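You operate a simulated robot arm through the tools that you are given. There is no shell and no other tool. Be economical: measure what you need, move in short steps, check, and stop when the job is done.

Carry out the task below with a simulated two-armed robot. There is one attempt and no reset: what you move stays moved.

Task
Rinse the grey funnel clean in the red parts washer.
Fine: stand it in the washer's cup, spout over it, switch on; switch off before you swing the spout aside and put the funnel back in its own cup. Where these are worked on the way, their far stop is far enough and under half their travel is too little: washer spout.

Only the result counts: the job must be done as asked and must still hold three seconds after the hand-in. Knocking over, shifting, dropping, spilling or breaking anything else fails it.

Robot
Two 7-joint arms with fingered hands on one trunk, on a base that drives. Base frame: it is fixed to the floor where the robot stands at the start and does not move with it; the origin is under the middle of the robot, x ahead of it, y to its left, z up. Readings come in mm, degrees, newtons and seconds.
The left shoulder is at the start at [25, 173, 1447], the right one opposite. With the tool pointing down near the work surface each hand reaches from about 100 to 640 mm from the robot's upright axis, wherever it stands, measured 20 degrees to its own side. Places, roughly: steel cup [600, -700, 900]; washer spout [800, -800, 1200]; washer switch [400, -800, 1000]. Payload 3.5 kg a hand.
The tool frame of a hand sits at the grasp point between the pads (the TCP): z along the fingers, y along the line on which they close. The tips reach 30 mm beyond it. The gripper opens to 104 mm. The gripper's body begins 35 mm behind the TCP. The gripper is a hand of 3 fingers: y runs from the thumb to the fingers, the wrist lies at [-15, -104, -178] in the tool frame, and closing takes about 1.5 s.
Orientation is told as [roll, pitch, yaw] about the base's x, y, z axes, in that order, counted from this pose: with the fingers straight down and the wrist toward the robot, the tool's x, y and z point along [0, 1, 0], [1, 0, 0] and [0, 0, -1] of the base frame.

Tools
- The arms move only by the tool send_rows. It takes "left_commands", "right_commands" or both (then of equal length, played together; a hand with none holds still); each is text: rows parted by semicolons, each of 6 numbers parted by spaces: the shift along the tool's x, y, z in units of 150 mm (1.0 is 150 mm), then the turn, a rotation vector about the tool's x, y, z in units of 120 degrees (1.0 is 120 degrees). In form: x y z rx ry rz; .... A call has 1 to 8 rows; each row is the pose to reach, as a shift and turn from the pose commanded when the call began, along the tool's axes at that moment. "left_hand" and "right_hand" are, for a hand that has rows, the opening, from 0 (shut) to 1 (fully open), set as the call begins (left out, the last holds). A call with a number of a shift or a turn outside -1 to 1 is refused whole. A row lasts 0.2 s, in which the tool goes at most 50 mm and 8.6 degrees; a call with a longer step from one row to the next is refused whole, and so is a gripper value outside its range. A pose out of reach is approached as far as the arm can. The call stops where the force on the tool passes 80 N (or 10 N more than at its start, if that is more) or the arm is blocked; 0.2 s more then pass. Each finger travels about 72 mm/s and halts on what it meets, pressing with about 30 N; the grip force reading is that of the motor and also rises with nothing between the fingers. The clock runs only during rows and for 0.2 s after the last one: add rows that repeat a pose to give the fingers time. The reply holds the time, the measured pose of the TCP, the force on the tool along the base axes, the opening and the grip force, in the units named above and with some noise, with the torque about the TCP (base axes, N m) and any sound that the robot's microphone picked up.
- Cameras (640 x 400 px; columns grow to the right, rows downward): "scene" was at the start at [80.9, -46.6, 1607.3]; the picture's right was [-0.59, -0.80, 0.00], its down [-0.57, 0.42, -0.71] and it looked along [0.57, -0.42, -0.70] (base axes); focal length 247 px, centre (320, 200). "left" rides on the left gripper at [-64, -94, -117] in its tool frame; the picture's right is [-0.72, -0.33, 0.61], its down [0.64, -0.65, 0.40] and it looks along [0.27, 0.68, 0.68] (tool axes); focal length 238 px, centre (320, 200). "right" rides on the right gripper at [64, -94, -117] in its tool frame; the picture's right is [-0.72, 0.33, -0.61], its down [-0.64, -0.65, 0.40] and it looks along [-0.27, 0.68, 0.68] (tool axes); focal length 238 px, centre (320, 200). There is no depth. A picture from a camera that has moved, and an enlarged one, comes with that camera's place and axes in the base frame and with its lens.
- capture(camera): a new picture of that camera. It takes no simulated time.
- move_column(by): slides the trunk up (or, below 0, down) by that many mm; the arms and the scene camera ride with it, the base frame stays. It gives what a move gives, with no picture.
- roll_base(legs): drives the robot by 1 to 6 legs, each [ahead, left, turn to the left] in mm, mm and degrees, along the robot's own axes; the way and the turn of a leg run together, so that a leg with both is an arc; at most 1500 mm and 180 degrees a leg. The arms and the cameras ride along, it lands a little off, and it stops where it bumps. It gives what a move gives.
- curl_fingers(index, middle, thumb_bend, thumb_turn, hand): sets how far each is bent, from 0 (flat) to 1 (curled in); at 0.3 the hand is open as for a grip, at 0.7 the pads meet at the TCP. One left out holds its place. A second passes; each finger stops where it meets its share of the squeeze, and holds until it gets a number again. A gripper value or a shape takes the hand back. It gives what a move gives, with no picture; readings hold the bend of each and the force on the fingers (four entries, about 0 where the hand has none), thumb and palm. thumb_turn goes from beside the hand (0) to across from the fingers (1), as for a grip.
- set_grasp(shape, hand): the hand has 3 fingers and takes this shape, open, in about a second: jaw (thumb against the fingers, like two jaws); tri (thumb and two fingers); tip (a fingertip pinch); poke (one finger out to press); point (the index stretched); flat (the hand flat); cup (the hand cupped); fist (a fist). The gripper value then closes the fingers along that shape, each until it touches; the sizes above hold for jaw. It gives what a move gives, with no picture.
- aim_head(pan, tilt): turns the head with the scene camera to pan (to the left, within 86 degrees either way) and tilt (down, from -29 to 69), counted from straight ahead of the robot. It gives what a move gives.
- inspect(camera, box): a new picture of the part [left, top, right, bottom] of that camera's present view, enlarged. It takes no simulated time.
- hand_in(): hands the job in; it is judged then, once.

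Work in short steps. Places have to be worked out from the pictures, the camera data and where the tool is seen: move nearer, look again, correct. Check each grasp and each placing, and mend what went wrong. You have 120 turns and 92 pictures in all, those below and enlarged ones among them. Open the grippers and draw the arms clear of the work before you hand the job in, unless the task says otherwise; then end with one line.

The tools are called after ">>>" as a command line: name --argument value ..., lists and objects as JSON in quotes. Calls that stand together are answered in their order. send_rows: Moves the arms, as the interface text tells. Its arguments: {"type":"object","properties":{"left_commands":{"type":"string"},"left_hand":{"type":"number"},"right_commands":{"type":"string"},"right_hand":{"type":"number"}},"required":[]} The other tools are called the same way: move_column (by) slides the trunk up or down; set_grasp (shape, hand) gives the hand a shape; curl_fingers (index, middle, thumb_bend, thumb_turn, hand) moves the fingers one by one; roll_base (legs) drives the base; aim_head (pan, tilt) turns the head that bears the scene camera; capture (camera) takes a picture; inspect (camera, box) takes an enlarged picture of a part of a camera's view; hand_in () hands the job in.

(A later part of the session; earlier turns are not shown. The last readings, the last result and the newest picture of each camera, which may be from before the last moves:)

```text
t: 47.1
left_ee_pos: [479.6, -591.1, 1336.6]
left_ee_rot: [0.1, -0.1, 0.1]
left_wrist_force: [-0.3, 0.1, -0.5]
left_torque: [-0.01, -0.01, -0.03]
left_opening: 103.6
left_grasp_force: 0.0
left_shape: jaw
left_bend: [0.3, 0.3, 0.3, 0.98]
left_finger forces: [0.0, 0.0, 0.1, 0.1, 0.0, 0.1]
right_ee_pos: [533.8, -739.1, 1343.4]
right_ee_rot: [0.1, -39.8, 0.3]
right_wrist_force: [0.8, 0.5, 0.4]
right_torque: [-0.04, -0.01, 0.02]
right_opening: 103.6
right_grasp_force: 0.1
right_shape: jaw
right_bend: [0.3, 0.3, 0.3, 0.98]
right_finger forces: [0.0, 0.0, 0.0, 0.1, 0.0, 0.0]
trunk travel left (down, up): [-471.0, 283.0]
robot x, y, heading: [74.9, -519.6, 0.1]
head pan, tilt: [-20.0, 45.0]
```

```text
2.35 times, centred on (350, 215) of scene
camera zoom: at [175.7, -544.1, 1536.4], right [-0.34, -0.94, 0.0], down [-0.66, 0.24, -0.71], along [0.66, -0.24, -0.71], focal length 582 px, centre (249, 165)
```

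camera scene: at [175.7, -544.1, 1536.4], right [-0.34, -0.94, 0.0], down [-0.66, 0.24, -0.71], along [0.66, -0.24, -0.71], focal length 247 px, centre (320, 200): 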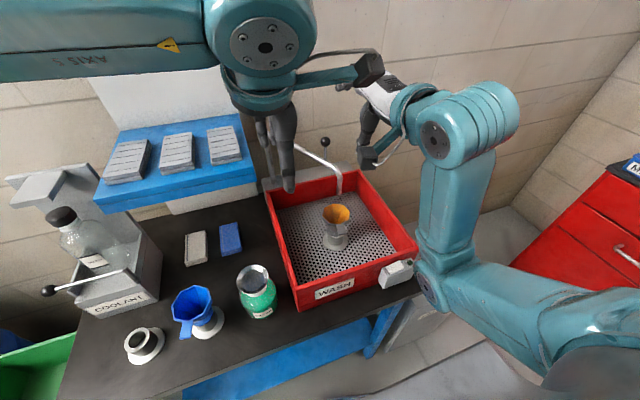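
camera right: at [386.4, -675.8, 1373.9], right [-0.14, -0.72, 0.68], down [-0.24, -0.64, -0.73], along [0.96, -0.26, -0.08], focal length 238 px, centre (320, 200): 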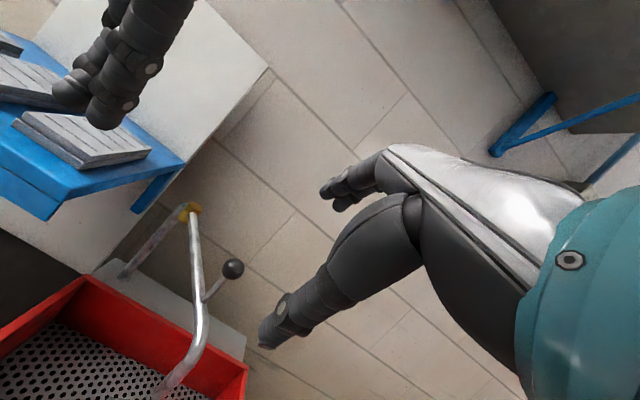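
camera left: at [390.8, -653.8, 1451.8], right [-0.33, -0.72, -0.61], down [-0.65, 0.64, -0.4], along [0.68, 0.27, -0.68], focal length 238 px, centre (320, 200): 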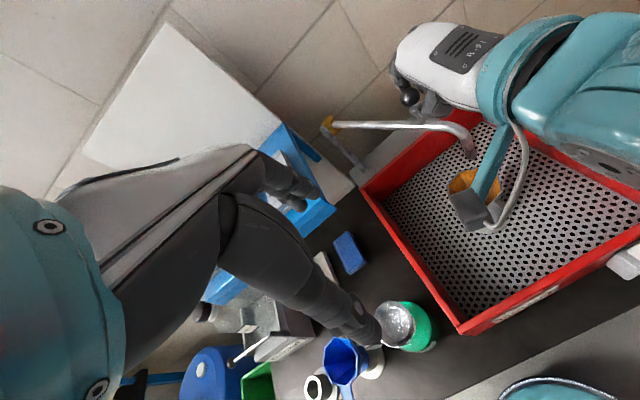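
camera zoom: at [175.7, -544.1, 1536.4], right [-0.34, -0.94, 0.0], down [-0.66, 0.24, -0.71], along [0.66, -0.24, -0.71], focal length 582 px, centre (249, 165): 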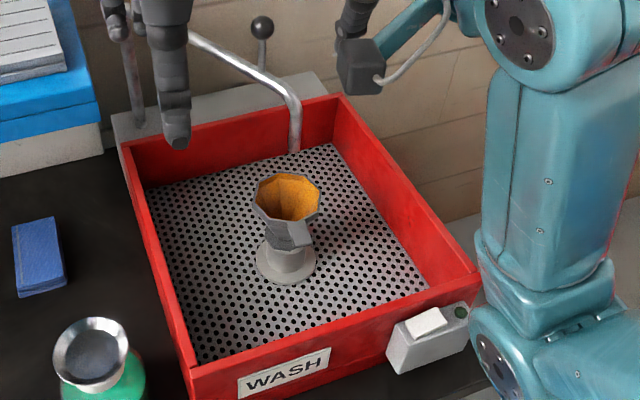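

The tip lies inside the funnel mouth, a few degrees past its centre, rotated more than 70 degrees. Three rays fix the rocker at [412, -833, 978]. I bring the hand upright over toward the switch and form a poke.

>>> send_rows --right_commands "-0.1 -0.161 -0.019 0.056 0 0;-0.2 -0.322 -0.038 0.111 0 0;-0.3 -0.483 -0.057 0.167 0 0;-0.4 -0.644 -0.076 0.222 0 0;-0.5 -0.805 -0.095 0.278 0 0;-0.6 -0.966 -0.114 0.333 0 0"

>>> set_grasp --hand "right" --shape "poke"

>>> capture --camera "right"

>>> capture --camera "scene"

```text
t: 48.5
left_ee_pos: [478.1, -591.4, 1338.6]
left_ee_rot: [-0.1, 0.1, -0.1]
left_wrist_force: [0.2, -1.5, 0.3]
left_torque: [0.03, 0.0, -0.02]
left_opening: 103.6
left_grasp_force: 0.1
left_shape: jaw
left_bend: [0.3, 0.3, 0.3, 0.98]
left_finger forces: [0.0, 0.1, 0.1, 0.0, 0.1, 0.1]
right_ee_pos: [416.1, -834.1, 1268.0]
right_ee_rot: [0.2, 0.2, 0.2]
right_wrist_force: [-0.3, 0.7, 0.5]
right_torque: [-0.02, 0.02, 0.02]
right_opening: 103.8
right_grasp_force: 0.1
right_shape: jaw
right_bend: [0.3, 0.3, 0.3, 0.98]
right_finger forces: [0.0, 0.0, 0.0, 0.0, 0.0, 0.0]
right hand out of reach, approached as far as the arm can: row 1, 2, 3, 4, 5, 6
trunk travel left (down, up): [-471.0, 283.0]
robot x, y, heading: [75.3, -519.6, 0.1]
head pan, tilt: [-20.0, 45.0]
```

```text
t: 49.4
left_ee_pos: [477.7, -591.5, 1337.8]
left_ee_rot: [0.0, 0.0, 0.0]
left_wrist_force: [-0.5, 0.1, 0.1]
left_torque: [0.03, 0.01, -0.02]
left_opening: 103.5
left_grasp_force: 0.1
left_shape: jaw
left_bend: [0.3, 0.3, 0.3, 0.98]
left_finger forces: [0.0, 0.0, 0.1, 0.0, 0.0, 0.1]
right_ee_pos: [416.1, -833.2, 1268.4]
right_ee_rot: [0.0, 0.0, 0.3]
right_wrist_force: [0.0, -0.4, 0.4]
right_torque: [0.06, -0.03, -0.04]
right_opening: 0.1
right_grasp_force: 0.0
right_shape: poke
right_bend: [0.7, 0.7, 1.0, 1.0]
right_finger forces: [0.1, 0.0, 0.0, 0.0, 0.0, 0.1]
trunk travel left (down, up): [-471.0, 283.0]
robot x, y, heading: [73.0, -518.1, 0.1]
head pan, tilt: [-20.0, 45.0]
```

```text
28 pictures are left
camera right: at [322.5, -769.9, 1386.1], right [0.33, -0.72, 0.61], down [-0.65, -0.64, -0.4], along [0.68, -0.26, -0.68], focal length 238 px, centre (320, 200)
```

right: 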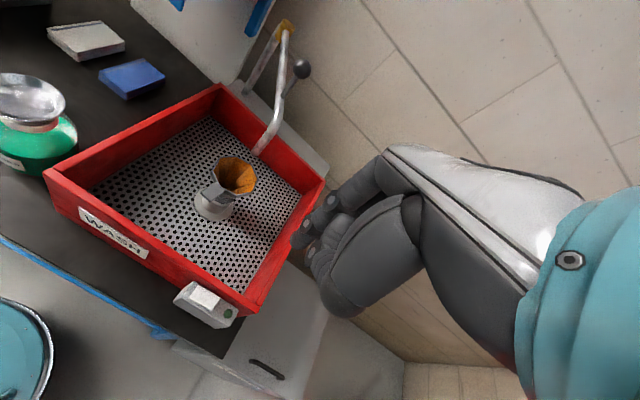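

```text
27 pictures are left
camera scene: at [175.4, -544.3, 1536.5], right [-0.34, -0.94, 0.0], down [-0.66, 0.24, -0.71], along [0.66, -0.24, -0.71], focal length 247 px, centre (320, 200)
```

scene: 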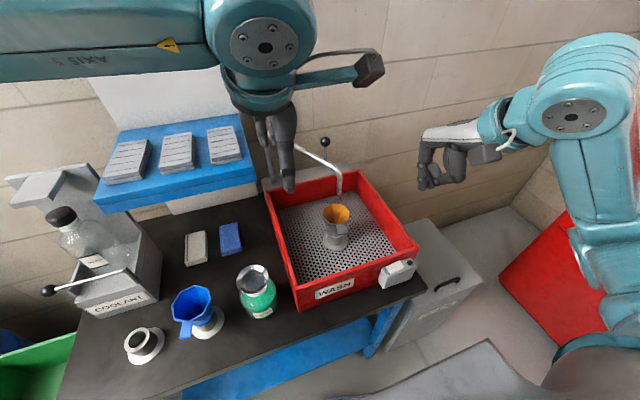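

The hand camera confirms the tip at about [580, -746, 1112], inside the mouth. I enlarge the switch to see how the rocker lies.

>>> inspect --camera "right" --box '[160, 265, 260, 340]'

>>> inspect --camera "right" --box '[270, 160, 420, 330]'

```text
5.33 times, centred on (210, 302) of right
camera zoom: at [322.5, -769.9, 1386.1], right [0.33, -0.72, 0.61], down [-0.65, -0.64, -0.4], along [0.68, -0.26, -0.68], focal length 1271 px, centre (907, -347)
```

zoom: 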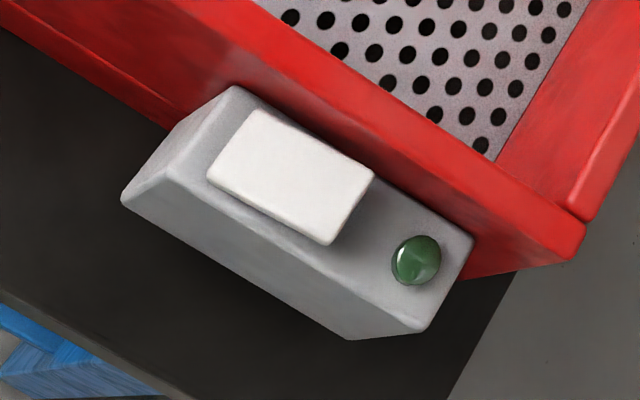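

```text
2.35 times, centred on (345, 245) of right
camera zoom: at [322.5, -769.9, 1386.1], right [0.33, -0.72, 0.61], down [-0.65, -0.64, -0.4], along [0.68, -0.26, -0.68], focal length 561 px, centre (261, 94)
```

zoom: 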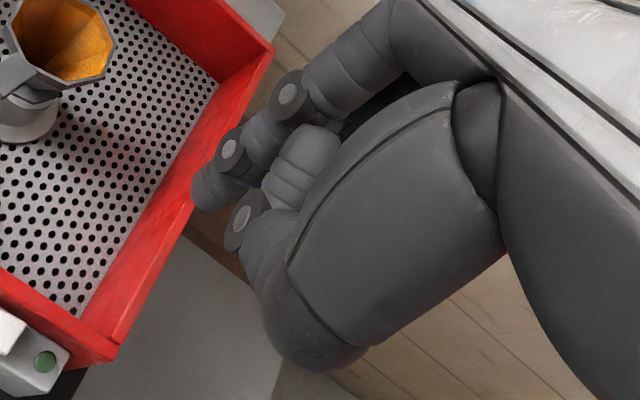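

The rocker's right end (−y) seems raised, so I'll press there with one finger. I stretch only the index and fold the rest.

>>> curl_fingers --hand "right" --index 0.4 --middle 1.0 --thumb_bend 1.0

>>> inspect --camera "right" --box '[240, 130, 440, 330]'

```text
t: 50.4
left_ee_pos: [479.1, -591.7, 1336.3]
left_ee_rot: [-0.1, -0.2, 0.0]
left_wrist_force: [1.2, -0.2, 0.1]
left_torque: [0.02, 0.02, 0.02]
left_opening: 103.7
left_grasp_force: 0.0
left_shape: jaw
left_bend: [0.3, 0.3, 0.3, 0.98]
left_finger forces: [0.1, 0.1, 0.0, 0.1, 0.0, 0.0]
right_ee_pos: [416.7, -833.7, 1267.9]
right_ee_rot: [0.0, 0.1, 0.3]
right_wrist_force: [-0.3, 0.9, 0.5]
right_torque: [0.03, -0.01, 0.02]
right_opening: 25.8
right_grasp_force: 0.1
right_shape: fingers
right_bend: [0.33, 1.0, 1.0, 1.0]
right_finger forces: [0.0, 0.0, 0.0, 0.0, 0.0, 0.1]
trunk travel left (down, up): [-471.0, 283.0]
robot x, y, heading: [76.6, -518.8, 0.2]
head pan, tilt: [-20.0, 45.0]
```

```text
2.00 times, centred on (340, 230) of right
camera zoom: at [322.5, -769.9, 1386.0], right [0.33, -0.72, 0.61], down [-0.65, -0.64, -0.4], along [0.68, -0.26, -0.68], focal length 477 px, centre (280, 140)
```

zoom: 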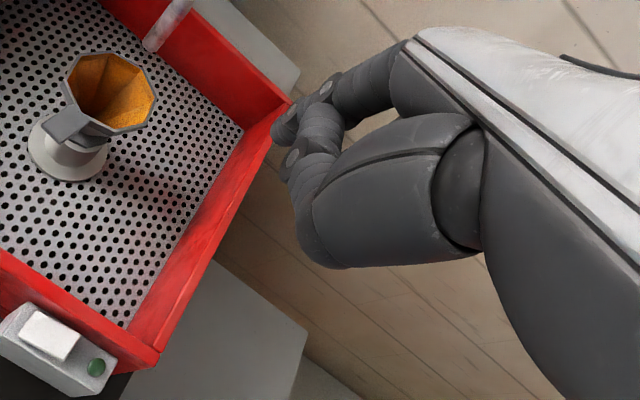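

The index tip sits about +50 mm in x and +10 mm in y from the TCP. I go down over the switch so the tip is above its −y end.

>>> send_rows --right_commands "-0.05 -0.12 0.2 0 0 0;-0.1 -0.24 0.4 0 0 0;-0.153 -0.36 0.6 0 0 0;-0.153 -0.36 0.8 0 0 0;-0.153 -0.36 1 0 0 0"

>>> send_rows --right_commands "0 0 0.2 0 0 0;0 0 0.4 0 0 0"

>>> capture --camera "right"

>>> inspect --camera "scene" --box '[330, 190, 480, 310]'

```text
t: 51.6
left_ee_pos: [478.2, -591.0, 1337.1]
left_ee_rot: [0.0, 0.0, 0.0]
left_wrist_force: [0.2, 0.0, -1.2]
left_torque: [0.02, -0.03, 0.02]
left_opening: 103.7
left_grasp_force: 0.0
left_shape: jaw
left_bend: [0.3, 0.3, 0.3, 0.98]
left_finger forces: [0.0, 0.0, 0.1, 0.0, 0.0, 0.1]
right_ee_pos: [383.8, -873.2, 1106.2]
right_ee_rot: [-0.1, -0.1, 0.3]
right_wrist_force: [-0.5, -0.8, 0.6]
right_torque: [0.0, -0.07, -0.06]
right_opening: 26.1
right_grasp_force: 0.1
right_shape: fingers
right_bend: [0.33, 1.0, 1.0, 1.0]
right_finger forces: [0.0, 0.0, 0.0, 0.1, 0.0, 0.1]
right hand out of reach, approached as far as the arm can: row 1, 2, 3, 4, 5
trunk travel left (down, up): [-471.0, 283.0]
robot x, y, heading: [71.3, -514.9, 0.2]
head pan, tilt: [-20.0, 45.0]
```

```text
t: 52.2
left_ee_pos: [478.0, -591.8, 1337.2]
left_ee_rot: [0.0, 0.0, 0.0]
left_wrist_force: [-0.7, -0.9, -0.8]
left_torque: [0.02, -0.03, 0.04]
left_opening: 103.7
left_grasp_force: 0.1
left_shape: jaw
left_bend: [0.3, 0.3, 0.3, 0.98]
left_finger forces: [0.0, 0.0, 0.0, 0.0, 0.0, 0.1]
right_ee_pos: [386.1, -873.3, 1046.0]
right_ee_rot: [-0.1, 0.0, 0.3]
right_wrist_force: [-0.1, 0.0, 0.1]
right_torque: [-0.01, -0.01, -0.03]
right_opening: 26.3
right_grasp_force: 0.2
right_shape: fingers
right_bend: [0.33, 1.0, 1.0, 1.0]
right_finger forces: [0.0, 0.0, 0.0, 0.0, 0.0, 0.0]
trunk travel left (down, up): [-471.0, 283.0]
robot x, y, heading: [77.8, -520.8, 0.3]
head pan, tilt: [-20.0, 45.0]
```

```text
23 pictures are left
camera right: at [290.9, -808.9, 1163.3], right [0.33, -0.72, 0.61], down [-0.65, -0.64, -0.4], along [0.69, -0.27, -0.68], focal length 238 px, centre (320, 200)
```

right: 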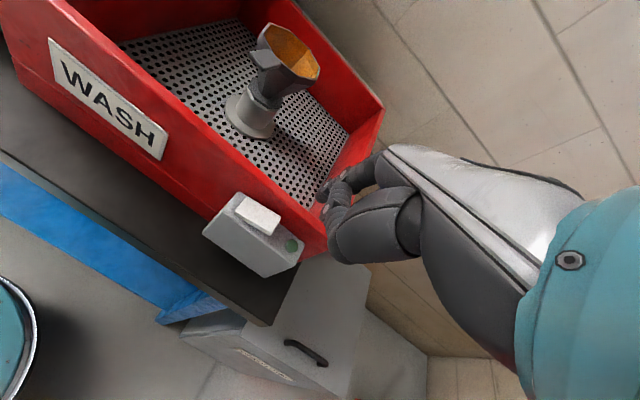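

```text
3.33 times, centred on (405, 250) of scene
camera zoom: at [175.7, -544.3, 1536.4], right [-0.34, -0.94, 0.0], down [-0.66, 0.24, -0.71], along [0.66, -0.24, -0.71], focal length 824 px, centre (37, 33)
```

zoom: 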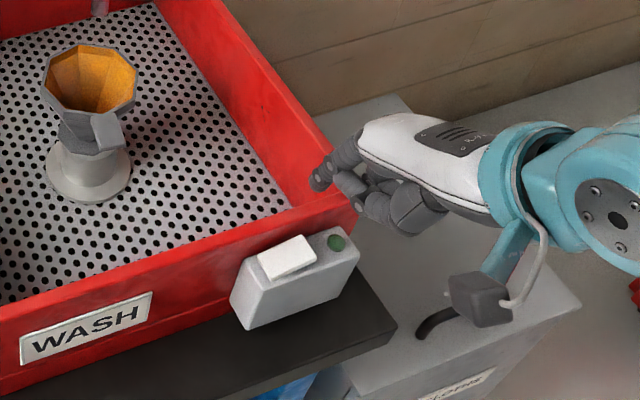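

The inner reach limit kept the hand 24 mm too far ahead. I lift a bit and drive 80 mm back to gain room.

>>> send_rows --right_commands "0 0 -0.15 0 0 0;0 0 -0.3 0 0 0"

>>> roll_base --legs '[[-80, 0, 0]]'

```text
t: 52.8
left_ee_pos: [478.5, -591.4, 1336.4]
left_ee_rot: [0.0, 0.0, 0.0]
left_wrist_force: [0.3, 0.4, 0.6]
left_torque: [0.0, 0.0, 0.02]
left_opening: 103.6
left_grasp_force: 0.0
left_shape: jaw
left_bend: [0.3, 0.3, 0.3, 0.98]
left_finger forces: [0.0, 0.1, 0.1, 0.1, 0.1, 0.1]
right_ee_pos: [385.7, -874.0, 1091.3]
right_ee_rot: [0.0, 0.2, 0.3]
right_wrist_force: [-0.1, 0.2, -0.2]
right_torque: [0.02, 0.02, 0.0]
right_opening: 26.2
right_grasp_force: 0.0
right_shape: fingers
right_bend: [0.33, 1.0, 1.0, 1.0]
right_finger forces: [0.0, 0.1, 0.0, 0.0, 0.0, 0.1]
trunk travel left (down, up): [-471.0, 283.0]
robot x, y, heading: [74.3, -516.8, 0.0]
head pan, tilt: [-20.0, 45.0]
```

```text
t: 53.9
left_ee_pos: [397.3, -591.9, 1337.2]
left_ee_rot: [0.0, -0.1, 0.0]
left_wrist_force: [-0.6, 0.6, 1.1]
left_torque: [-0.03, 0.0, 0.0]
left_opening: 103.7
left_grasp_force: 0.0
left_shape: jaw
left_bend: [0.3, 0.3, 0.3, 0.98]
left_finger forces: [0.0, 0.0, 0.0, 0.1, 0.1, 0.0]
right_ee_pos: [303.2, -873.3, 1092.9]
right_ee_rot: [0.0, 0.0, 0.4]
right_wrist_force: [-0.1, -0.5, -0.2]
right_torque: [0.01, -0.04, 0.01]
right_opening: 25.9
right_grasp_force: 0.0
right_shape: fingers
right_bend: [0.33, 1.0, 1.0, 1.0]
right_finger forces: [0.0, 0.0, 0.1, 0.0, 0.1, 0.1]
trunk travel left (down, up): [-471.0, 283.0]
robot x, y, heading: [-3.6, -514.0, 0.0]
head pan, tilt: [-20.0, 45.0]
```

Now the tip goes above the rocker's −y end, 35 mm over it.

>>> send_rows --right_commands "0.05 0.2 0 0 0 0;0.1 0.387 0.1 0 0 0;0.1 0.387 0.35 0 0 0"

>>> inspect --camera "scene" --box '[340, 200, 520, 340]'

>>> capture --camera "right"

```text
t: 54.6
left_ee_pos: [398.1, -592.1, 1336.8]
left_ee_rot: [0.0, 0.0, 0.0]
left_wrist_force: [0.1, -0.3, -0.4]
left_torque: [0.02, -0.02, -0.02]
left_opening: 103.7
left_grasp_force: 0.0
left_shape: jaw
left_bend: [0.3, 0.3, 0.3, 0.98]
left_finger forces: [0.1, 0.0, 0.0, 0.0, 0.0, 0.0]
right_ee_pos: [361.6, -859.5, 1038.5]
right_ee_rot: [0.0, 0.0, 0.3]
right_wrist_force: [-0.4, 0.6, -0.9]
right_torque: [0.01, 0.05, -0.02]
right_opening: 25.9
right_grasp_force: 0.1
right_shape: fingers
right_bend: [0.33, 1.0, 1.0, 1.0]
right_finger forces: [0.0, 0.1, 0.0, 0.0, 0.0, 0.2]
trunk travel left (down, up): [-471.0, 283.0]
robot x, y, heading: [-3.6, -516.3, -0.2]
head pan, tilt: [-20.0, 45.0]
```

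```text
2.86 times, centred on (430, 270) of scene
camera zoom: at [94.4, -544.6, 1536.5], right [-0.34, -0.94, 0.0], down [-0.66, 0.24, -0.71], along [0.66, -0.24, -0.71], focal length 707 px, centre (6, 0)
```

zoom: 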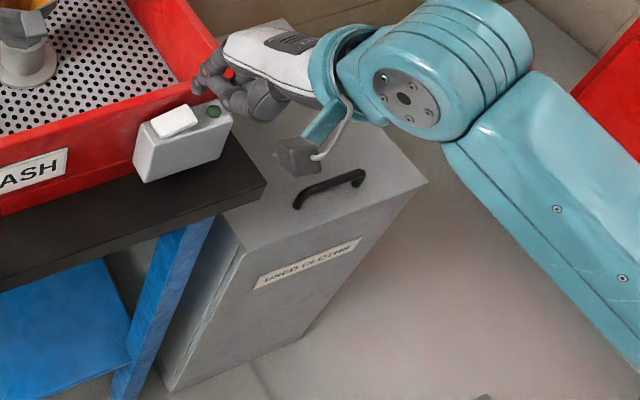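

```text
20 pictures are left
camera right: at [266.6, -796.1, 1157.0], right [0.33, -0.72, 0.61], down [-0.65, -0.64, -0.4], along [0.69, -0.27, -0.68], focal length 238 px, centre (320, 200)
```

right: 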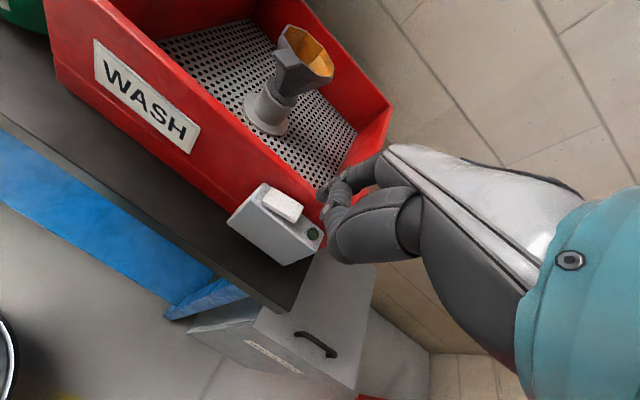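

The tip is over [415, -850], the rocker's −y end. I press down in small steps, watching force and sound.

>>> send_rows --right_commands "0.01 -0.01 0.08 0 0 0;0.01 -0.02 0.14 0 0 0;0.01 -0.02 0.18 0 0 0;0.01 -0.02 0.22 0 0 0"

```text
t: 55.6
left_ee_pos: [398.9, -591.0, 1336.6]
left_ee_rot: [0.0, 0.0, 0.0]
left_wrist_force: [0.1, -0.2, 0.1]
left_torque: [-0.01, 0.0, 0.05]
left_opening: 103.2
left_grasp_force: 0.0
left_shape: jaw
left_bend: [0.3, 0.3, 0.3, 0.98]
left_finger forces: [0.1, 0.0, 0.0, 0.1, 0.0, 0.0]
right_ee_pos: [358.2, -857.3, 1006.4]
right_ee_rot: [0.0, 0.0, 0.3]
right_wrist_force: [0.1, -0.6, -0.2]
right_torque: [0.04, 0.01, 0.03]
right_opening: 26.0
right_grasp_force: 0.1
right_shape: fingers
right_bend: [0.33, 1.0, 1.0, 1.0]
right_finger forces: [0.0, 0.1, 0.0, 0.0, 0.1, 0.0]
trunk travel left (down, up): [-471.0, 283.0]
robot x, y, heading: [-3.6, -521.0, -0.0]
head pan, tilt: [-20.0, 45.0]
```

No contact yet at 1006; I go on down in 3 mm steps.

>>> send_rows --right_commands "0 0 0.02 0 0 0;0 0 0.04 0 0 0;0 0 0.06 0 0 0;0 0 0.08 0 0 0"

>>> inspect --camera "right" --box '[220, 130, 380, 270]'

```text
t: 56.6
left_ee_pos: [396.8, -591.4, 1337.5]
left_ee_rot: [0.0, -0.1, 0.0]
left_wrist_force: [0.1, 1.0, -1.0]
left_torque: [-0.02, 0.02, -0.02]
left_opening: 103.5
left_grasp_force: 0.1
left_shape: jaw
left_bend: [0.3, 0.3, 0.3, 0.98]
left_finger forces: [0.0, 0.0, 0.0, 0.1, 0.0, 0.1]
right_ee_pos: [358.6, -856.9, 996.3]
right_ee_rot: [0.0, -0.3, 0.2]
right_wrist_force: [-4.2, -3.9, 15.1]
right_torque: [0.04, -0.74, -0.15]
right_opening: 26.0
right_grasp_force: 7.6
right_shape: fingers
right_bend: [0.33, 1.0, 0.99, 1.0]
right_finger forces: [15.7, 0.0, 0.0, 0.1, 0.0, 0.0]
trunk travel left (down, up): [-471.0, 283.0]
robot x, y, heading: [-5.7, -520.8, -0.3]
head pan, tilt: [-20.0, 45.0]
```

```text
2.86 times, centred on (300, 200) of right
camera zoom: at [263.3, -793.0, 1113.6], right [0.33, -0.72, 0.62], down [-0.65, -0.64, -0.41], along [0.69, -0.27, -0.67], focal length 681 px, centre (377, 200)
```

zoom: 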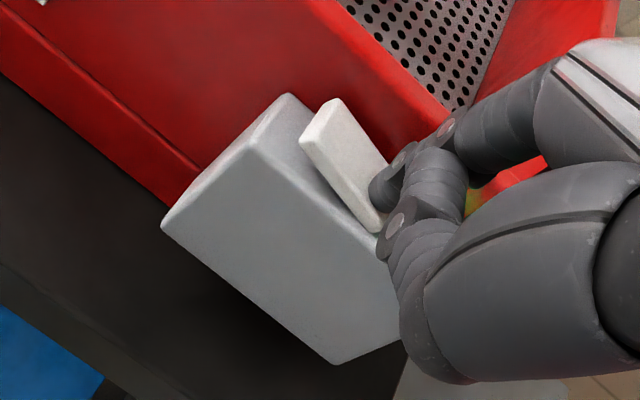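

The rocker has tipped with 15 N on the index, and something glows by the lamp. I lift off and look.

>>> send_rows --right_commands "0 0 -0.1 0 0 0;0 0 -0.25 0 0 0;0 0 -0.4 0 0 0"

>>> capture --camera "scene"

>>> capture --camera "right"

```text
t: 57.5
left_ee_pos: [397.9, -591.6, 1337.9]
left_ee_rot: [0.0, 0.0, 0.0]
left_wrist_force: [0.8, -0.7, 0.0]
left_torque: [-0.01, -0.02, 0.03]
left_opening: 103.6
left_grasp_force: 0.2
left_shape: jaw
left_bend: [0.3, 0.3, 0.3, 0.98]
left_finger forces: [0.0, 0.1, 0.1, 0.0, 0.0, 0.1]
right_ee_pos: [359.4, -856.6, 1054.3]
right_ee_rot: [0.1, 0.2, 0.3]
right_wrist_force: [-0.2, 0.0, -0.8]
right_torque: [0.0, 0.01, 0.03]
right_opening: 25.8
right_grasp_force: 0.1
right_shape: fingers
right_bend: [0.33, 1.0, 0.99, 1.0]
right_finger forces: [0.0, 0.0, 0.1, 0.0, 0.0, 0.0]
trunk travel left (down, up): [-471.0, 283.0]
robot x, y, heading: [-2.9, -517.5, 0.2]
head pan, tilt: [-20.0, 45.0]
```

```text
18 pictures are left
camera scene: at [95.0, -544.3, 1536.4], right [-0.34, -0.94, 0.0], down [-0.66, 0.24, -0.71], along [0.66, -0.24, -0.71], focal length 247 px, centre (320, 200)
```

scene: 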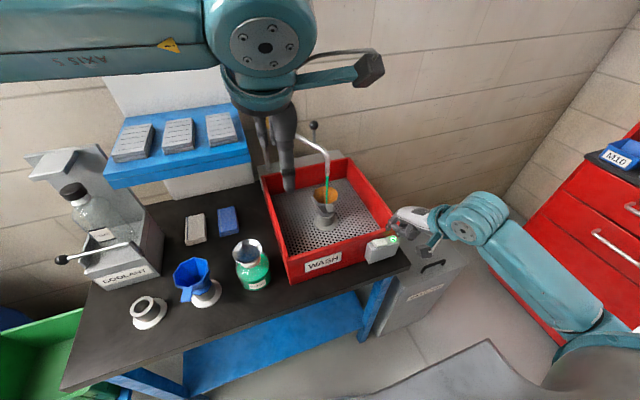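

```text
17 pictures are left
camera right: at [265.1, -792.5, 1171.8], right [0.33, -0.72, 0.61], down [-0.65, -0.64, -0.4], along [0.68, -0.26, -0.68], focal length 238 px, centre (320, 200)
```

right: 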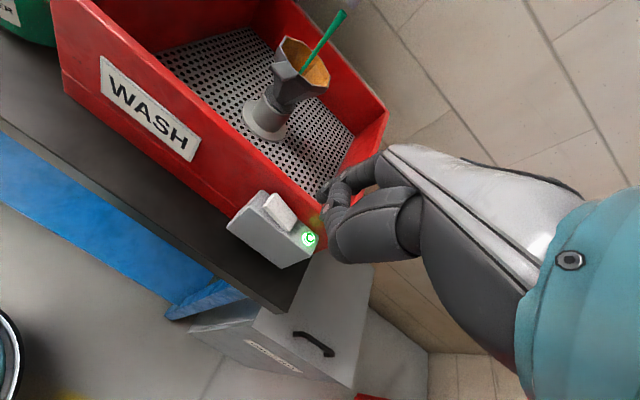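

It is on: the lamp glows and the jet falls into the funnel. I shift the finger over the +y end of the rocker while the rinse runs a few seconds.

>>> send_rows --right_commands "0.1 0 0 0 0 0;0.187 0 0 0 0 0;0.187 0 0 0 0 0;0.187 0 0 0 0 0;0.187 0 0 0 0 0;0.187 0 0 0 0 0;0.187 0 0 0 0 0;0.187 0 0 0 0 0"

>>> send_rows --right_commands "0 0 0 0 0 0;0 0 0 0 0 0;0 0 0 0 0 0;0 0 0 0 0 0;0 0 0 0 0 0;0 0 0 0 0 0;0 0 0 0 0 0;0 0 0 0 0 0"

>>> send_rows --right_commands "0 0 0 0 0 0;0 0 0 0 0 0;0 0 0 0 0 0;0 0 0 0 0 0;0 0 0 0 0 0;0 0 0 0 0 0;0 0 0 0 0 0;0 0 0 0 0 0"

>>> inspect --camera "scene" --box '[270, 120, 430, 290]'

```text
t: 59.2
left_ee_pos: [397.6, -592.2, 1337.9]
left_ee_rot: [0.0, 0.0, -0.1]
left_wrist_force: [-0.2, -0.7, 0.5]
left_torque: [0.0, -0.01, 0.02]
left_opening: 103.8
left_grasp_force: 0.1
left_shape: jaw
left_bend: [0.3, 0.3, 0.3, 0.98]
left_finger forces: [0.0, 0.1, 0.0, 0.1, 0.1, 0.1]
right_ee_pos: [359.2, -830.5, 1054.2]
right_ee_rot: [-0.1, 0.0, 0.3]
right_wrist_force: [0.5, 0.0, -0.2]
right_torque: [0.0, -0.01, -0.02]
right_opening: 25.4
right_grasp_force: 0.0
right_shape: fingers
right_bend: [0.33, 1.0, 0.99, 1.0]
right_finger forces: [0.0, 0.0, 0.0, 0.0, 0.1, 0.0]
trunk travel left (down, up): [-471.0, 283.0]
robot x, y, heading: [-6.1, -520.4, 0.1]
head pan, tilt: [-20.0, 45.0]
```

```text
t: 61.0
left_ee_pos: [397.8, -591.9, 1337.1]
left_ee_rot: [0.0, 0.0, 0.0]
left_wrist_force: [-0.6, -0.2, 0.2]
left_torque: [0.0, 0.01, -0.02]
left_opening: 103.5
left_grasp_force: 0.0
left_shape: jaw
left_bend: [0.3, 0.3, 0.3, 0.98]
left_finger forces: [0.1, 0.1, 0.1, 0.0, 0.0, 0.0]
right_ee_pos: [359.5, -829.8, 1054.2]
right_ee_rot: [0.1, 0.1, 0.3]
right_wrist_force: [-0.5, 0.6, 0.1]
right_torque: [0.0, 0.03, -0.02]
right_opening: 25.6
right_grasp_force: 0.1
right_shape: fingers
right_bend: [0.33, 1.0, 0.99, 1.0]
right_finger forces: [0.1, 0.0, 0.0, 0.0, 0.0, 0.0]
trunk travel left (down, up): [-471.0, 283.0]
robot x, y, heading: [-5.9, -518.6, 0.2]
head pan, tilt: [-20.0, 45.0]
```

```text
t: 62.9
left_ee_pos: [397.1, -592.4, 1337.6]
left_ee_rot: [0.0, -0.1, 0.1]
left_wrist_force: [0.0, -0.4, -0.6]
left_torque: [0.0, 0.02, -0.01]
left_opening: 103.5
left_grasp_force: 0.1
left_shape: jaw
left_bend: [0.3, 0.3, 0.3, 0.98]
left_finger forces: [0.1, 0.0, 0.0, 0.0, 0.0, 0.0]
right_ee_pos: [359.7, -828.7, 1054.3]
right_ee_rot: [0.0, 0.0, 0.3]
right_wrist_force: [0.4, 0.5, -0.3]
right_torque: [0.0, -0.01, 0.04]
right_opening: 25.3
right_grasp_force: 0.1
right_shape: fingers
right_bend: [0.33, 1.0, 0.99, 1.0]
right_finger forces: [0.0, 0.0, 0.0, 0.0, 0.0, 0.1]
trunk travel left (down, up): [-471.0, 283.0]
robot x, y, heading: [-3.9, -520.6, -0.0]
head pan, tilt: [-20.0, 45.0]
```

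```text
2.35 times, centred on (350, 205) of scene
camera zoom: at [94.6, -544.3, 1536.5], right [-0.34, -0.94, 0.0], down [-0.66, 0.24, -0.71], along [0.66, -0.24, -0.71], focal length 582 px, centre (249, 188)
```

zoom: 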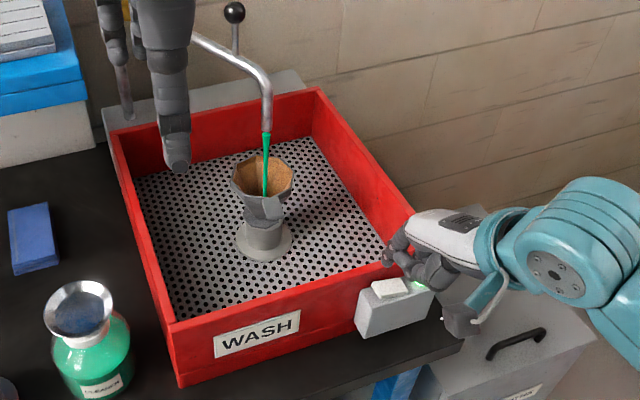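

The dirt is fading from orange to brown. I let it run about seven seconds more.

>>> send_rows --right_commands "0 0 0 0 0 0;0 0 0 0 0 0;0 0 0 0 0 0;0 0 0 0 0 0;0 0 0 0 0 0;0 0 0 0 0 0;0 0 0 0 0 0;0 0 0 0 0 0"

>>> send_rows --right_commands "0 0 0 0 0 0;0 0 0 0 0 0;0 0 0 0 0 0;0 0 0 0 0 0;0 0 0 0 0 0;0 0 0 0 0 0;0 0 0 0 0 0;0 0 0 0 0 0"

>>> send_rows --right_commands "0 0 0 0 0 0;0 0 0 0 0 0;0 0 0 0 0 0;0 0 0 0 0 0;0 0 0 0 0 0;0 0 0 0 0 0;0 0 0 0 0 0;0 0 0 0 0 0"

>>> send_rows --right_commands "0 0 0 0 0 0;0 0 0 0 0 0;0 0 0 0 0 0;0 0 0 0 0 0;0 0 0 0 0 0;0 0 0 0 0 0;0 0 0 0 0 0;0 0 0 0 0 0"

>>> inspect --camera "scene" --box '[270, 120, 430, 290]'

```text
t: 64.7
left_ee_pos: [396.9, -593.0, 1337.7]
left_ee_rot: [0.0, 0.0, 0.0]
left_wrist_force: [0.1, -0.1, 0.2]
left_torque: [-0.02, -0.01, 0.05]
left_opening: 103.8
left_grasp_force: 0.0
left_shape: jaw
left_bend: [0.3, 0.3, 0.3, 0.98]
left_finger forces: [0.0, 0.0, 0.1, 0.0, 0.0, 0.0]
right_ee_pos: [359.3, -828.7, 1053.4]
right_ee_rot: [0.1, 0.0, 0.3]
right_wrist_force: [-0.6, -0.2, -0.8]
right_torque: [0.03, 0.0, 0.0]
right_opening: 25.6
right_grasp_force: 0.0
right_shape: fingers
right_bend: [0.33, 1.0, 0.99, 1.0]
right_finger forces: [0.0, 0.1, 0.1, 0.0, 0.1, 0.0]
trunk travel left (down, up): [-471.0, 283.0]
robot x, y, heading: [-5.7, -520.4, -0.2]
head pan, tilt: [-20.0, 45.0]
```

```text
t: 66.5
left_ee_pos: [397.8, -592.5, 1337.5]
left_ee_rot: [0.0, 0.0, -0.1]
left_wrist_force: [0.6, -0.8, 0.3]
left_torque: [-0.02, 0.0, 0.0]
left_opening: 103.4
left_grasp_force: 0.1
left_shape: jaw
left_bend: [0.3, 0.3, 0.3, 0.98]
left_finger forces: [0.0, 0.0, 0.0, 0.0, 0.0, 0.0]
right_ee_pos: [360.1, -829.2, 1053.2]
right_ee_rot: [0.0, 0.0, 0.3]
right_wrist_force: [-0.5, 0.6, -0.4]
right_torque: [0.02, -0.01, -0.01]
right_opening: 25.5
right_grasp_force: 0.1
right_shape: fingers
right_bend: [0.33, 1.0, 0.99, 1.0]
right_finger forces: [0.0, 0.0, 0.1, 0.1, 0.0, 0.0]
trunk travel left (down, up): [-471.0, 283.0]
robot x, y, heading: [-3.0, -517.5, 0.1]
head pan, tilt: [-20.0, 45.0]
```

```text
t: 68.2
left_ee_pos: [397.7, -590.9, 1337.2]
left_ee_rot: [0.0, -0.1, 0.1]
left_wrist_force: [-0.3, -0.3, 0.2]
left_torque: [0.0, 0.0, 0.01]
left_opening: 103.8
left_grasp_force: 0.0
left_shape: jaw
left_bend: [0.3, 0.3, 0.3, 0.98]
left_finger forces: [0.0, 0.1, 0.0, 0.1, 0.0, 0.1]
right_ee_pos: [359.8, -830.2, 1054.4]
right_ee_rot: [0.0, -0.1, 0.4]
right_wrist_force: [0.5, -0.8, 0.6]
right_torque: [-0.02, -0.02, 0.0]
right_opening: 25.7
right_grasp_force: 0.1
right_shape: fingers
right_bend: [0.33, 1.0, 0.99, 1.0]
right_finger forces: [0.0, 0.1, 0.1, 0.0, 0.0, 0.0]
trunk travel left (down, up): [-471.0, 283.0]
robot x, y, heading: [-4.7, -517.0, -0.0]
head pan, tilt: [-20.0, 45.0]
```

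```text
t: 70.0
left_ee_pos: [397.7, -591.7, 1337.5]
left_ee_rot: [0.1, 0.0, 0.0]
left_wrist_force: [-0.4, -0.3, -1.0]
left_torque: [-0.02, 0.03, -0.01]
left_opening: 103.6
left_grasp_force: 0.1
left_shape: jaw
left_bend: [0.3, 0.3, 0.3, 0.98]
left_finger forces: [0.1, 0.0, 0.0, 0.0, 0.1, 0.0]
right_ee_pos: [359.3, -828.9, 1053.9]
right_ee_rot: [0.0, -0.1, 0.3]
right_wrist_force: [-1.3, -0.5, -0.8]
right_torque: [0.0, -0.01, -0.02]
right_opening: 25.4
right_grasp_force: 0.0
right_shape: fingers
right_bend: [0.33, 1.0, 0.99, 1.0]
right_finger forces: [0.0, 0.1, 0.1, 0.0, 0.1, 0.0]
trunk travel left (down, up): [-471.0, 283.0]
robot x, y, heading: [-4.2, -516.8, -0.0]
head pan, tilt: [-20.0, 45.0]
```

```text
2.35 times, centred on (350, 205) of scene
camera zoom: at [94.6, -544.3, 1536.5], right [-0.34, -0.94, 0.0], down [-0.66, 0.24, -0.71], along [0.66, -0.24, -0.71], focal length 582 px, centre (249, 188)
```

zoom: 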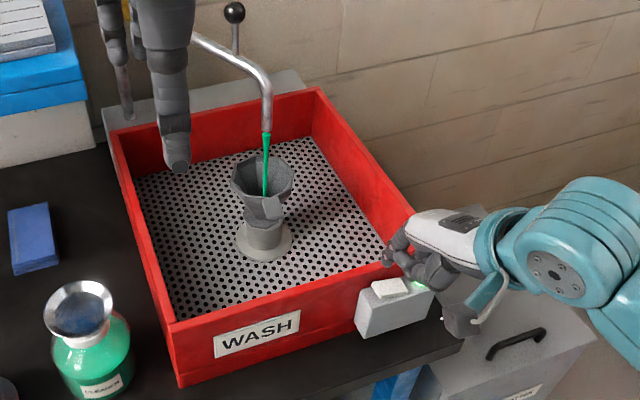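

The funnel is grey and clean inside. I press the rocker's raised +y end to switch off.

>>> send_rows --right_commands "0 0 0.15 0 0 0;0 0 0.23 0 0 0;0 0 0.27 0 0 0;0 0 0.3 0 0 0;0 0 0.33 0 0 0;0 0 0.36 0 0 0;0 0 0.39 0 0 0"

>>> send_rows --right_commands "0 0 -0.1 0 0 0;0 0 -0.25 0 0 0;0 0 -0.45 0 0 0"

>>> inspect --camera "scene" --box '[270, 120, 430, 290]'

```text
t: 71.7
left_ee_pos: [397.4, -592.2, 1336.1]
left_ee_rot: [0.0, 0.1, 0.0]
left_wrist_force: [0.6, 0.3, 0.9]
left_torque: [-0.07, -0.03, -0.02]
left_opening: 103.6
left_grasp_force: 0.0
left_shape: jaw
left_bend: [0.3, 0.3, 0.3, 0.98]
left_finger forces: [0.0, 0.1, 0.1, 0.1, 0.1, 0.0]
right_ee_pos: [358.3, -827.5, 996.2]
right_ee_rot: [-0.1, 0.0, 0.3]
right_wrist_force: [-0.6, 1.7, 1.2]
right_torque: [0.07, -0.04, 0.07]
right_opening: 25.2
right_grasp_force: 0.7
right_shape: fingers
right_bend: [0.33, 1.0, 0.99, 1.0]
right_finger forces: [1.2, 0.0, 0.0, 0.1, 0.1, 0.0]
trunk travel left (down, up): [-471.0, 283.0]
robot x, y, heading: [-6.5, -517.9, 0.1]
head pan, tilt: [-20.0, 45.0]
```

```text
t: 72.5
left_ee_pos: [397.9, -592.1, 1337.5]
left_ee_rot: [0.0, -0.1, 0.1]
left_wrist_force: [0.3, 0.2, 0.5]
left_torque: [0.01, 0.02, 0.0]
left_opening: 103.3
left_grasp_force: 0.1
left_shape: jaw
left_bend: [0.3, 0.3, 0.3, 0.98]
left_finger forces: [0.0, 0.0, 0.0, 0.1, 0.0, 0.1]
right_ee_pos: [359.9, -828.7, 1063.7]
right_ee_rot: [0.0, 0.0, 0.3]
right_wrist_force: [0.4, -0.6, 1.0]
right_torque: [-0.02, -0.01, 0.0]
right_opening: 25.3
right_grasp_force: 0.1
right_shape: fingers
right_bend: [0.33, 1.0, 0.99, 1.0]
right_finger forces: [0.0, 0.0, 0.0, 0.0, 0.0, 0.1]
trunk travel left (down, up): [-471.0, 283.0]
robot x, y, heading: [-2.0, -519.8, 0.1]
head pan, tilt: [-20.0, 45.0]
```

```text
2.35 times, centred on (350, 205) of scene
camera zoom: at [94.8, -544.4, 1536.4], right [-0.34, -0.94, 0.0], down [-0.66, 0.24, -0.71], along [0.66, -0.24, -0.71], focal length 582 px, centre (249, 188)
```

zoom: 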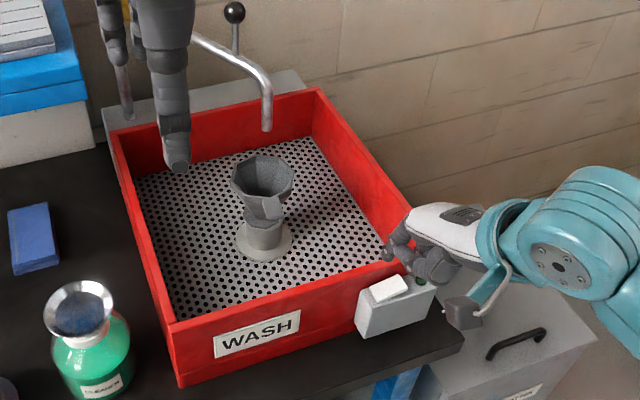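

Switched off: jet gone and lamp dark. Now I take the hand up, pitch it again and drive ahead to grip the spout knob.

>>> send_rows --right_commands "0 0 -0.25 0 0 0;0 0 -0.5 0 0 0;0 0 -0.75 0 0 0;0 0 -1 0 0 0"

>>> set_grasp --hand "right" --shape "jaw"

>>> send_rows --right_commands "0.1 0.107 -0.14 -0.056 0 0;0.2 0.213 -0.28 -0.111 0 0;0.3 0.32 -0.42 -0.167 0 0;0.4 0.427 -0.56 -0.222 0 0;0.5 0.533 -0.7 -0.278 0 0;0.6 0.64 -0.84 -0.333 0 0"

>>> roll_base --legs '[[79, 0, 0]]'

>>> capture --camera "right"

```text
t: 73.5
left_ee_pos: [398.9, -590.8, 1337.6]
left_ee_rot: [0.0, 0.0, 0.0]
left_wrist_force: [-0.7, 0.2, -0.4]
left_torque: [-0.01, -0.03, -0.01]
left_opening: 103.7
left_grasp_force: 0.0
left_shape: jaw
left_bend: [0.3, 0.3, 0.3, 0.98]
left_finger forces: [0.0, 0.0, 0.0, 0.0, 0.0, 0.0]
right_ee_pos: [360.3, -827.3, 1214.0]
right_ee_rot: [0.0, 0.1, 0.3]
right_wrist_force: [0.3, -1.0, -0.4]
right_torque: [-0.03, 0.03, -0.03]
right_opening: 25.3
right_grasp_force: 0.1
right_shape: fingers
right_bend: [0.33, 1.0, 0.99, 1.0]
right_finger forces: [0.0, 0.0, 0.0, 0.0, 0.0, 0.0]
trunk travel left (down, up): [-471.0, 283.0]
robot x, y, heading: [-2.3, -520.9, -0.1]
head pan, tilt: [-20.0, 45.0]
```

```text
t: 74.3
left_ee_pos: [398.2, -592.9, 1338.0]
left_ee_rot: [0.0, -0.1, 0.0]
left_wrist_force: [-0.8, 0.7, 0.7]
left_torque: [0.01, 0.02, -0.02]
left_opening: 103.6
left_grasp_force: 0.1
left_shape: jaw
left_bend: [0.3, 0.3, 0.3, 0.98]
left_finger forces: [0.1, 0.1, 0.0, 0.0, 0.0, 0.0]
right_ee_pos: [359.6, -828.3, 1214.3]
right_ee_rot: [0.0, 0.0, 0.3]
right_wrist_force: [0.3, 0.8, 0.3]
right_torque: [0.0, -0.02, -0.01]
right_opening: 103.9
right_grasp_force: 0.1
right_shape: jaw
right_bend: [0.3, 0.3, 0.3, 0.98]
right_finger forces: [0.0, 0.0, 0.0, 0.0, 0.0, 0.0]
trunk travel left (down, up): [-471.0, 283.0]
robot x, y, heading: [-6.9, -516.4, 0.1]
head pan, tilt: [-20.0, 45.0]
```

```text
t: 75.8
left_ee_pos: [398.2, -591.1, 1336.7]
left_ee_rot: [-0.1, 0.1, 0.0]
left_wrist_force: [-0.4, -0.5, 0.4]
left_torque: [-0.02, -0.03, 0.0]
left_opening: 103.6
left_grasp_force: 0.0
left_shape: jaw
left_bend: [0.3, 0.3, 0.3, 0.98]
left_finger forces: [0.1, 0.0, 0.1, 0.0, 0.0, 0.0]
right_ee_pos: [456.5, -738.4, 1341.6]
right_ee_rot: [0.0, -40.2, 0.4]
right_wrist_force: [-0.4, 1.0, 0.1]
right_torque: [0.0, 0.01, -0.02]
right_opening: 103.7
right_grasp_force: 0.0
right_shape: jaw
right_bend: [0.3, 0.3, 0.3, 0.98]
right_finger forces: [0.0, 0.0, 0.1, 0.0, 0.0, 0.0]
right hand out of reach, approached as far as the arm can: row 2, 3, 4, 5
trunk travel left (down, up): [-471.0, 283.0]
robot x, y, heading: [-9.6, -515.1, -0.1]
head pan, tilt: [-20.0, 45.0]
```

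```text
t: 76.8
left_ee_pos: [477.0, -591.0, 1337.1]
left_ee_rot: [0.1, 0.0, 0.0]
left_wrist_force: [0.2, -0.6, -0.2]
left_torque: [0.01, 0.0, 0.03]
left_opening: 103.4
left_grasp_force: 0.0
left_shape: jaw
left_bend: [0.3, 0.3, 0.3, 0.98]
left_finger forces: [0.1, 0.1, 0.0, 0.1, 0.1, 0.0]
right_ee_pos: [534.1, -739.0, 1341.1]
right_ee_rot: [0.0, -39.9, 0.3]
right_wrist_force: [-0.1, 0.0, -0.1]
right_torque: [-0.02, 0.01, 0.02]
right_opening: 104.0
right_grasp_force: 0.1
right_shape: jaw
right_bend: [0.3, 0.3, 0.3, 0.98]
right_finger forces: [0.0, 0.0, 0.0, 0.0, 0.1, 0.1]
trunk travel left (down, up): [-471.0, 283.0]
robot x, y, heading: [70.6, -519.4, 0.0]
head pan, tilt: [-20.0, 45.0]
```

```text
13 pictures are left
camera right: at [386.7, -674.8, 1370.6], right [-0.14, -0.72, 0.68], down [-0.24, -0.64, -0.73], along [0.96, -0.26, -0.08], focal length 238 px, centre (320, 200)
```

right: 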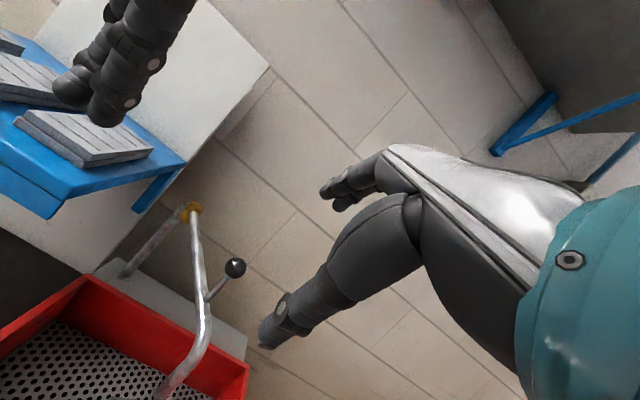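

The ball sits at [636, -723, 1231]. I slide in along the hand's axis as before and close on it.

>>> send_rows --right_commands "0.05 0.03 0.15 0 0 0;0.107 0.053 0.3 0 0 0;0.107 0.053 0.445 0 0 0;0.107 0.053 0.6 0 0 0;0.107 0.053 0.75 0 0 0;0.107 0.053 0.912 0 0 0" --right_hand 1

>>> send_rows --right_commands "0 0 0 0 0 0;0 0 0 0 0 0;0 0 0 0 0 0;0 0 0 0 0 0;0 0 0 0 0 0;0 0 0 0 0 0;0 0 0 0 0 0" --right_hand 0

>>> inspect --camera "right" --box '[220, 130, 420, 360]'

```text
t: 78.2
left_ee_pos: [475.2, -591.0, 1337.4]
left_ee_rot: [0.0, 0.0, 0.0]
left_wrist_force: [0.3, 0.1, -0.9]
left_torque: [0.01, -0.01, 0.02]
left_opening: 103.5
left_grasp_force: 0.1
left_shape: jaw
left_bend: [0.3, 0.3, 0.3, 0.98]
left_finger forces: [0.0, 0.0, 0.0, 0.0, 0.0, 0.1]
right_ee_pos: [627.0, -721.8, 1241.4]
right_ee_rot: [-0.1, -40.0, 0.3]
right_wrist_force: [0.8, 0.0, 0.3]
right_torque: [0.0, 0.03, -0.01]
right_opening: 103.8
right_grasp_force: 0.0
right_shape: jaw
right_bend: [0.3, 0.3, 0.3, 0.98]
right_finger forces: [0.0, 0.0, 0.1, 0.0, 0.0, 0.0]
trunk travel left (down, up): [-471.0, 283.0]
robot x, y, heading: [70.5, -517.0, 0.2]
head pan, tilt: [-20.0, 45.0]
```

```text
t: 79.8
left_ee_pos: [475.0, -591.1, 1336.5]
left_ee_rot: [0.0, 0.0, 0.0]
left_wrist_force: [0.1, 0.2, 0.0]
left_torque: [0.03, -0.02, -0.02]
left_opening: 103.6
left_grasp_force: 0.1
left_shape: jaw
left_bend: [0.3, 0.3, 0.3, 0.98]
left_finger forces: [0.0, 0.0, 0.0, 0.0, 0.0, 0.0]
right_ee_pos: [627.4, -720.2, 1241.7]
right_ee_rot: [-0.1, -40.0, 0.3]
right_wrist_force: [-0.5, -2.0, -2.2]
right_torque: [0.05, 0.45, -0.15]
right_opening: 12.5
right_grasp_force: 29.8
right_shape: jaw
right_bend: [0.71, 0.63, 0.75, 1.0]
right_finger forces: [13.4, 11.8, 0.0, 0.0, 27.1, 0.1]
trunk travel left (down, up): [-471.0, 283.0]
robot x, y, heading: [71.7, -518.7, -0.1]
head pan, tilt: [-20.0, 45.0]
```

```text
1.74 times, centred on (320, 245) of right
camera zoom: at [479.5, -657.9, 1271.9], right [-0.14, -0.72, 0.68], down [-0.24, -0.64, -0.73], along [0.96, -0.26, -0.08], focal length 414 px, centre (320, 122)
```

zoom: 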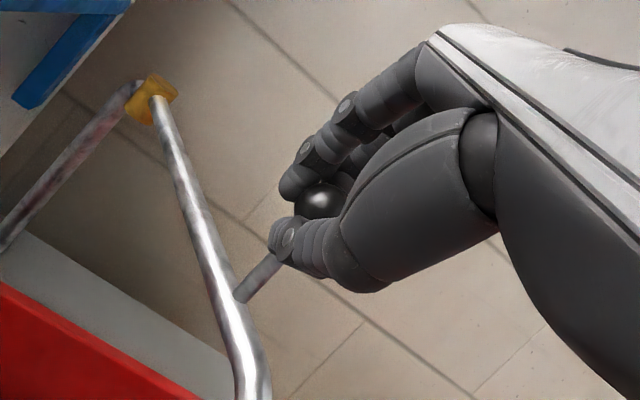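

The knob is gripped. I swing the spout back along the arc, first 56 degrees.

>>> send_rows --right_commands "-0.134 0.056 0.047 0 0 0;-0.26 0.123 0.103 0 0 0;-0.375 0.201 0.168 0 0 0;-0.475 0.289 0.242 0 0 0;-0.562 0.386 0.324 0 0 0;-0.633 0.489 0.411 0 0 0;-0.686 0.599 0.503 0 0 0;-0.721 0.713 0.599 0 0 0"

>>> send_rows --right_commands "-0.008 0.05 0.042 0 0 0;-0.015 0.098 0.082 0 0 0;-0.017 0.15 0.126 0 0 0;-0.018 0.199 0.167 0 0 0;-0.009 0.25 0.21 0 0 0;-0.009 0.282 0.237 0 0 0"

>>> capture --camera "right"

```text
t: 81.6
left_ee_pos: [475.2, -588.1, 1338.0]
left_ee_rot: [-0.2, 0.1, 0.0]
left_wrist_force: [-0.1, -0.2, 0.0]
left_torque: [-0.04, 0.04, -0.04]
left_opening: 103.8
left_grasp_force: 0.1
left_shape: jaw
left_bend: [0.3, 0.3, 0.3, 0.98]
left_finger forces: [0.1, 0.0, 0.1, 0.1, 0.0, 0.0]
right_ee_pos: [768.1, -823.6, 1240.9]
right_ee_rot: [0.0, -39.9, 0.5]
right_wrist_force: [1.8, 21.2, -5.8]
right_torque: [0.26, 0.05, 0.64]
right_opening: 11.3
right_grasp_force: 30.0
right_shape: jaw
right_bend: [0.72, 0.6, 0.76, 1.0]
right_finger forces: [0.0, 16.6, 0.0, 0.0, 22.8, 0.0]
trunk travel left (down, up): [-471.0, 283.0]
robot x, y, heading: [69.4, -518.4, 0.0]
head pan, tilt: [-20.0, 45.0]
```

```text
t: 83.0
left_ee_pos: [473.0, -589.1, 1336.6]
left_ee_rot: [-0.2, -0.1, -0.1]
left_wrist_force: [-0.3, 0.3, 0.5]
left_torque: [0.03, -0.01, 0.0]
left_opening: 103.3
left_grasp_force: 0.0
left_shape: jaw
left_bend: [0.3, 0.3, 0.3, 0.98]
left_finger forces: [0.0, 0.1, 0.1, 0.0, 0.0, 0.1]
right_ee_pos: [819.9, -825.2, 1242.0]
right_ee_rot: [0.0, -39.9, 0.5]
right_wrist_force: [-18.0, 22.5, -8.0]
right_torque: [0.32, 0.4, 0.43]
right_opening: 12.2
right_grasp_force: 29.7
right_shape: jaw
right_bend: [0.72, 0.61, 0.76, 1.0]
right_finger forces: [29.7, 12.4, 0.0, 0.1, 29.5, 0.0]
trunk travel left (down, up): [-471.0, 283.0]
robot x, y, heading: [71.1, -516.5, 0.2]
head pan, tilt: [-20.0, 45.0]
```

```text
11 pictures are left
camera right: at [672.5, -761.2, 1271.4], right [-0.14, -0.72, 0.68], down [-0.24, -0.64, -0.73], along [0.96, -0.26, -0.08], focal length 238 px, centre (320, 200)
```

right: 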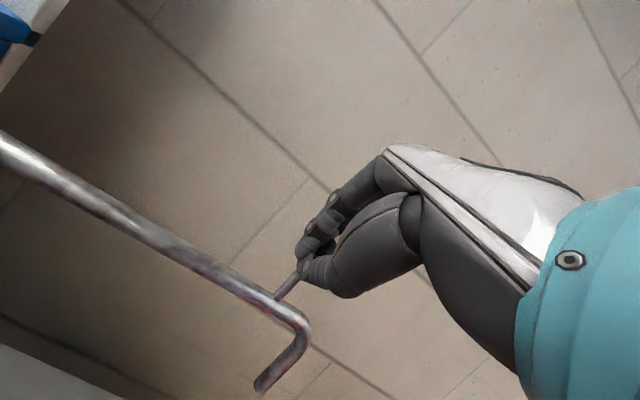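

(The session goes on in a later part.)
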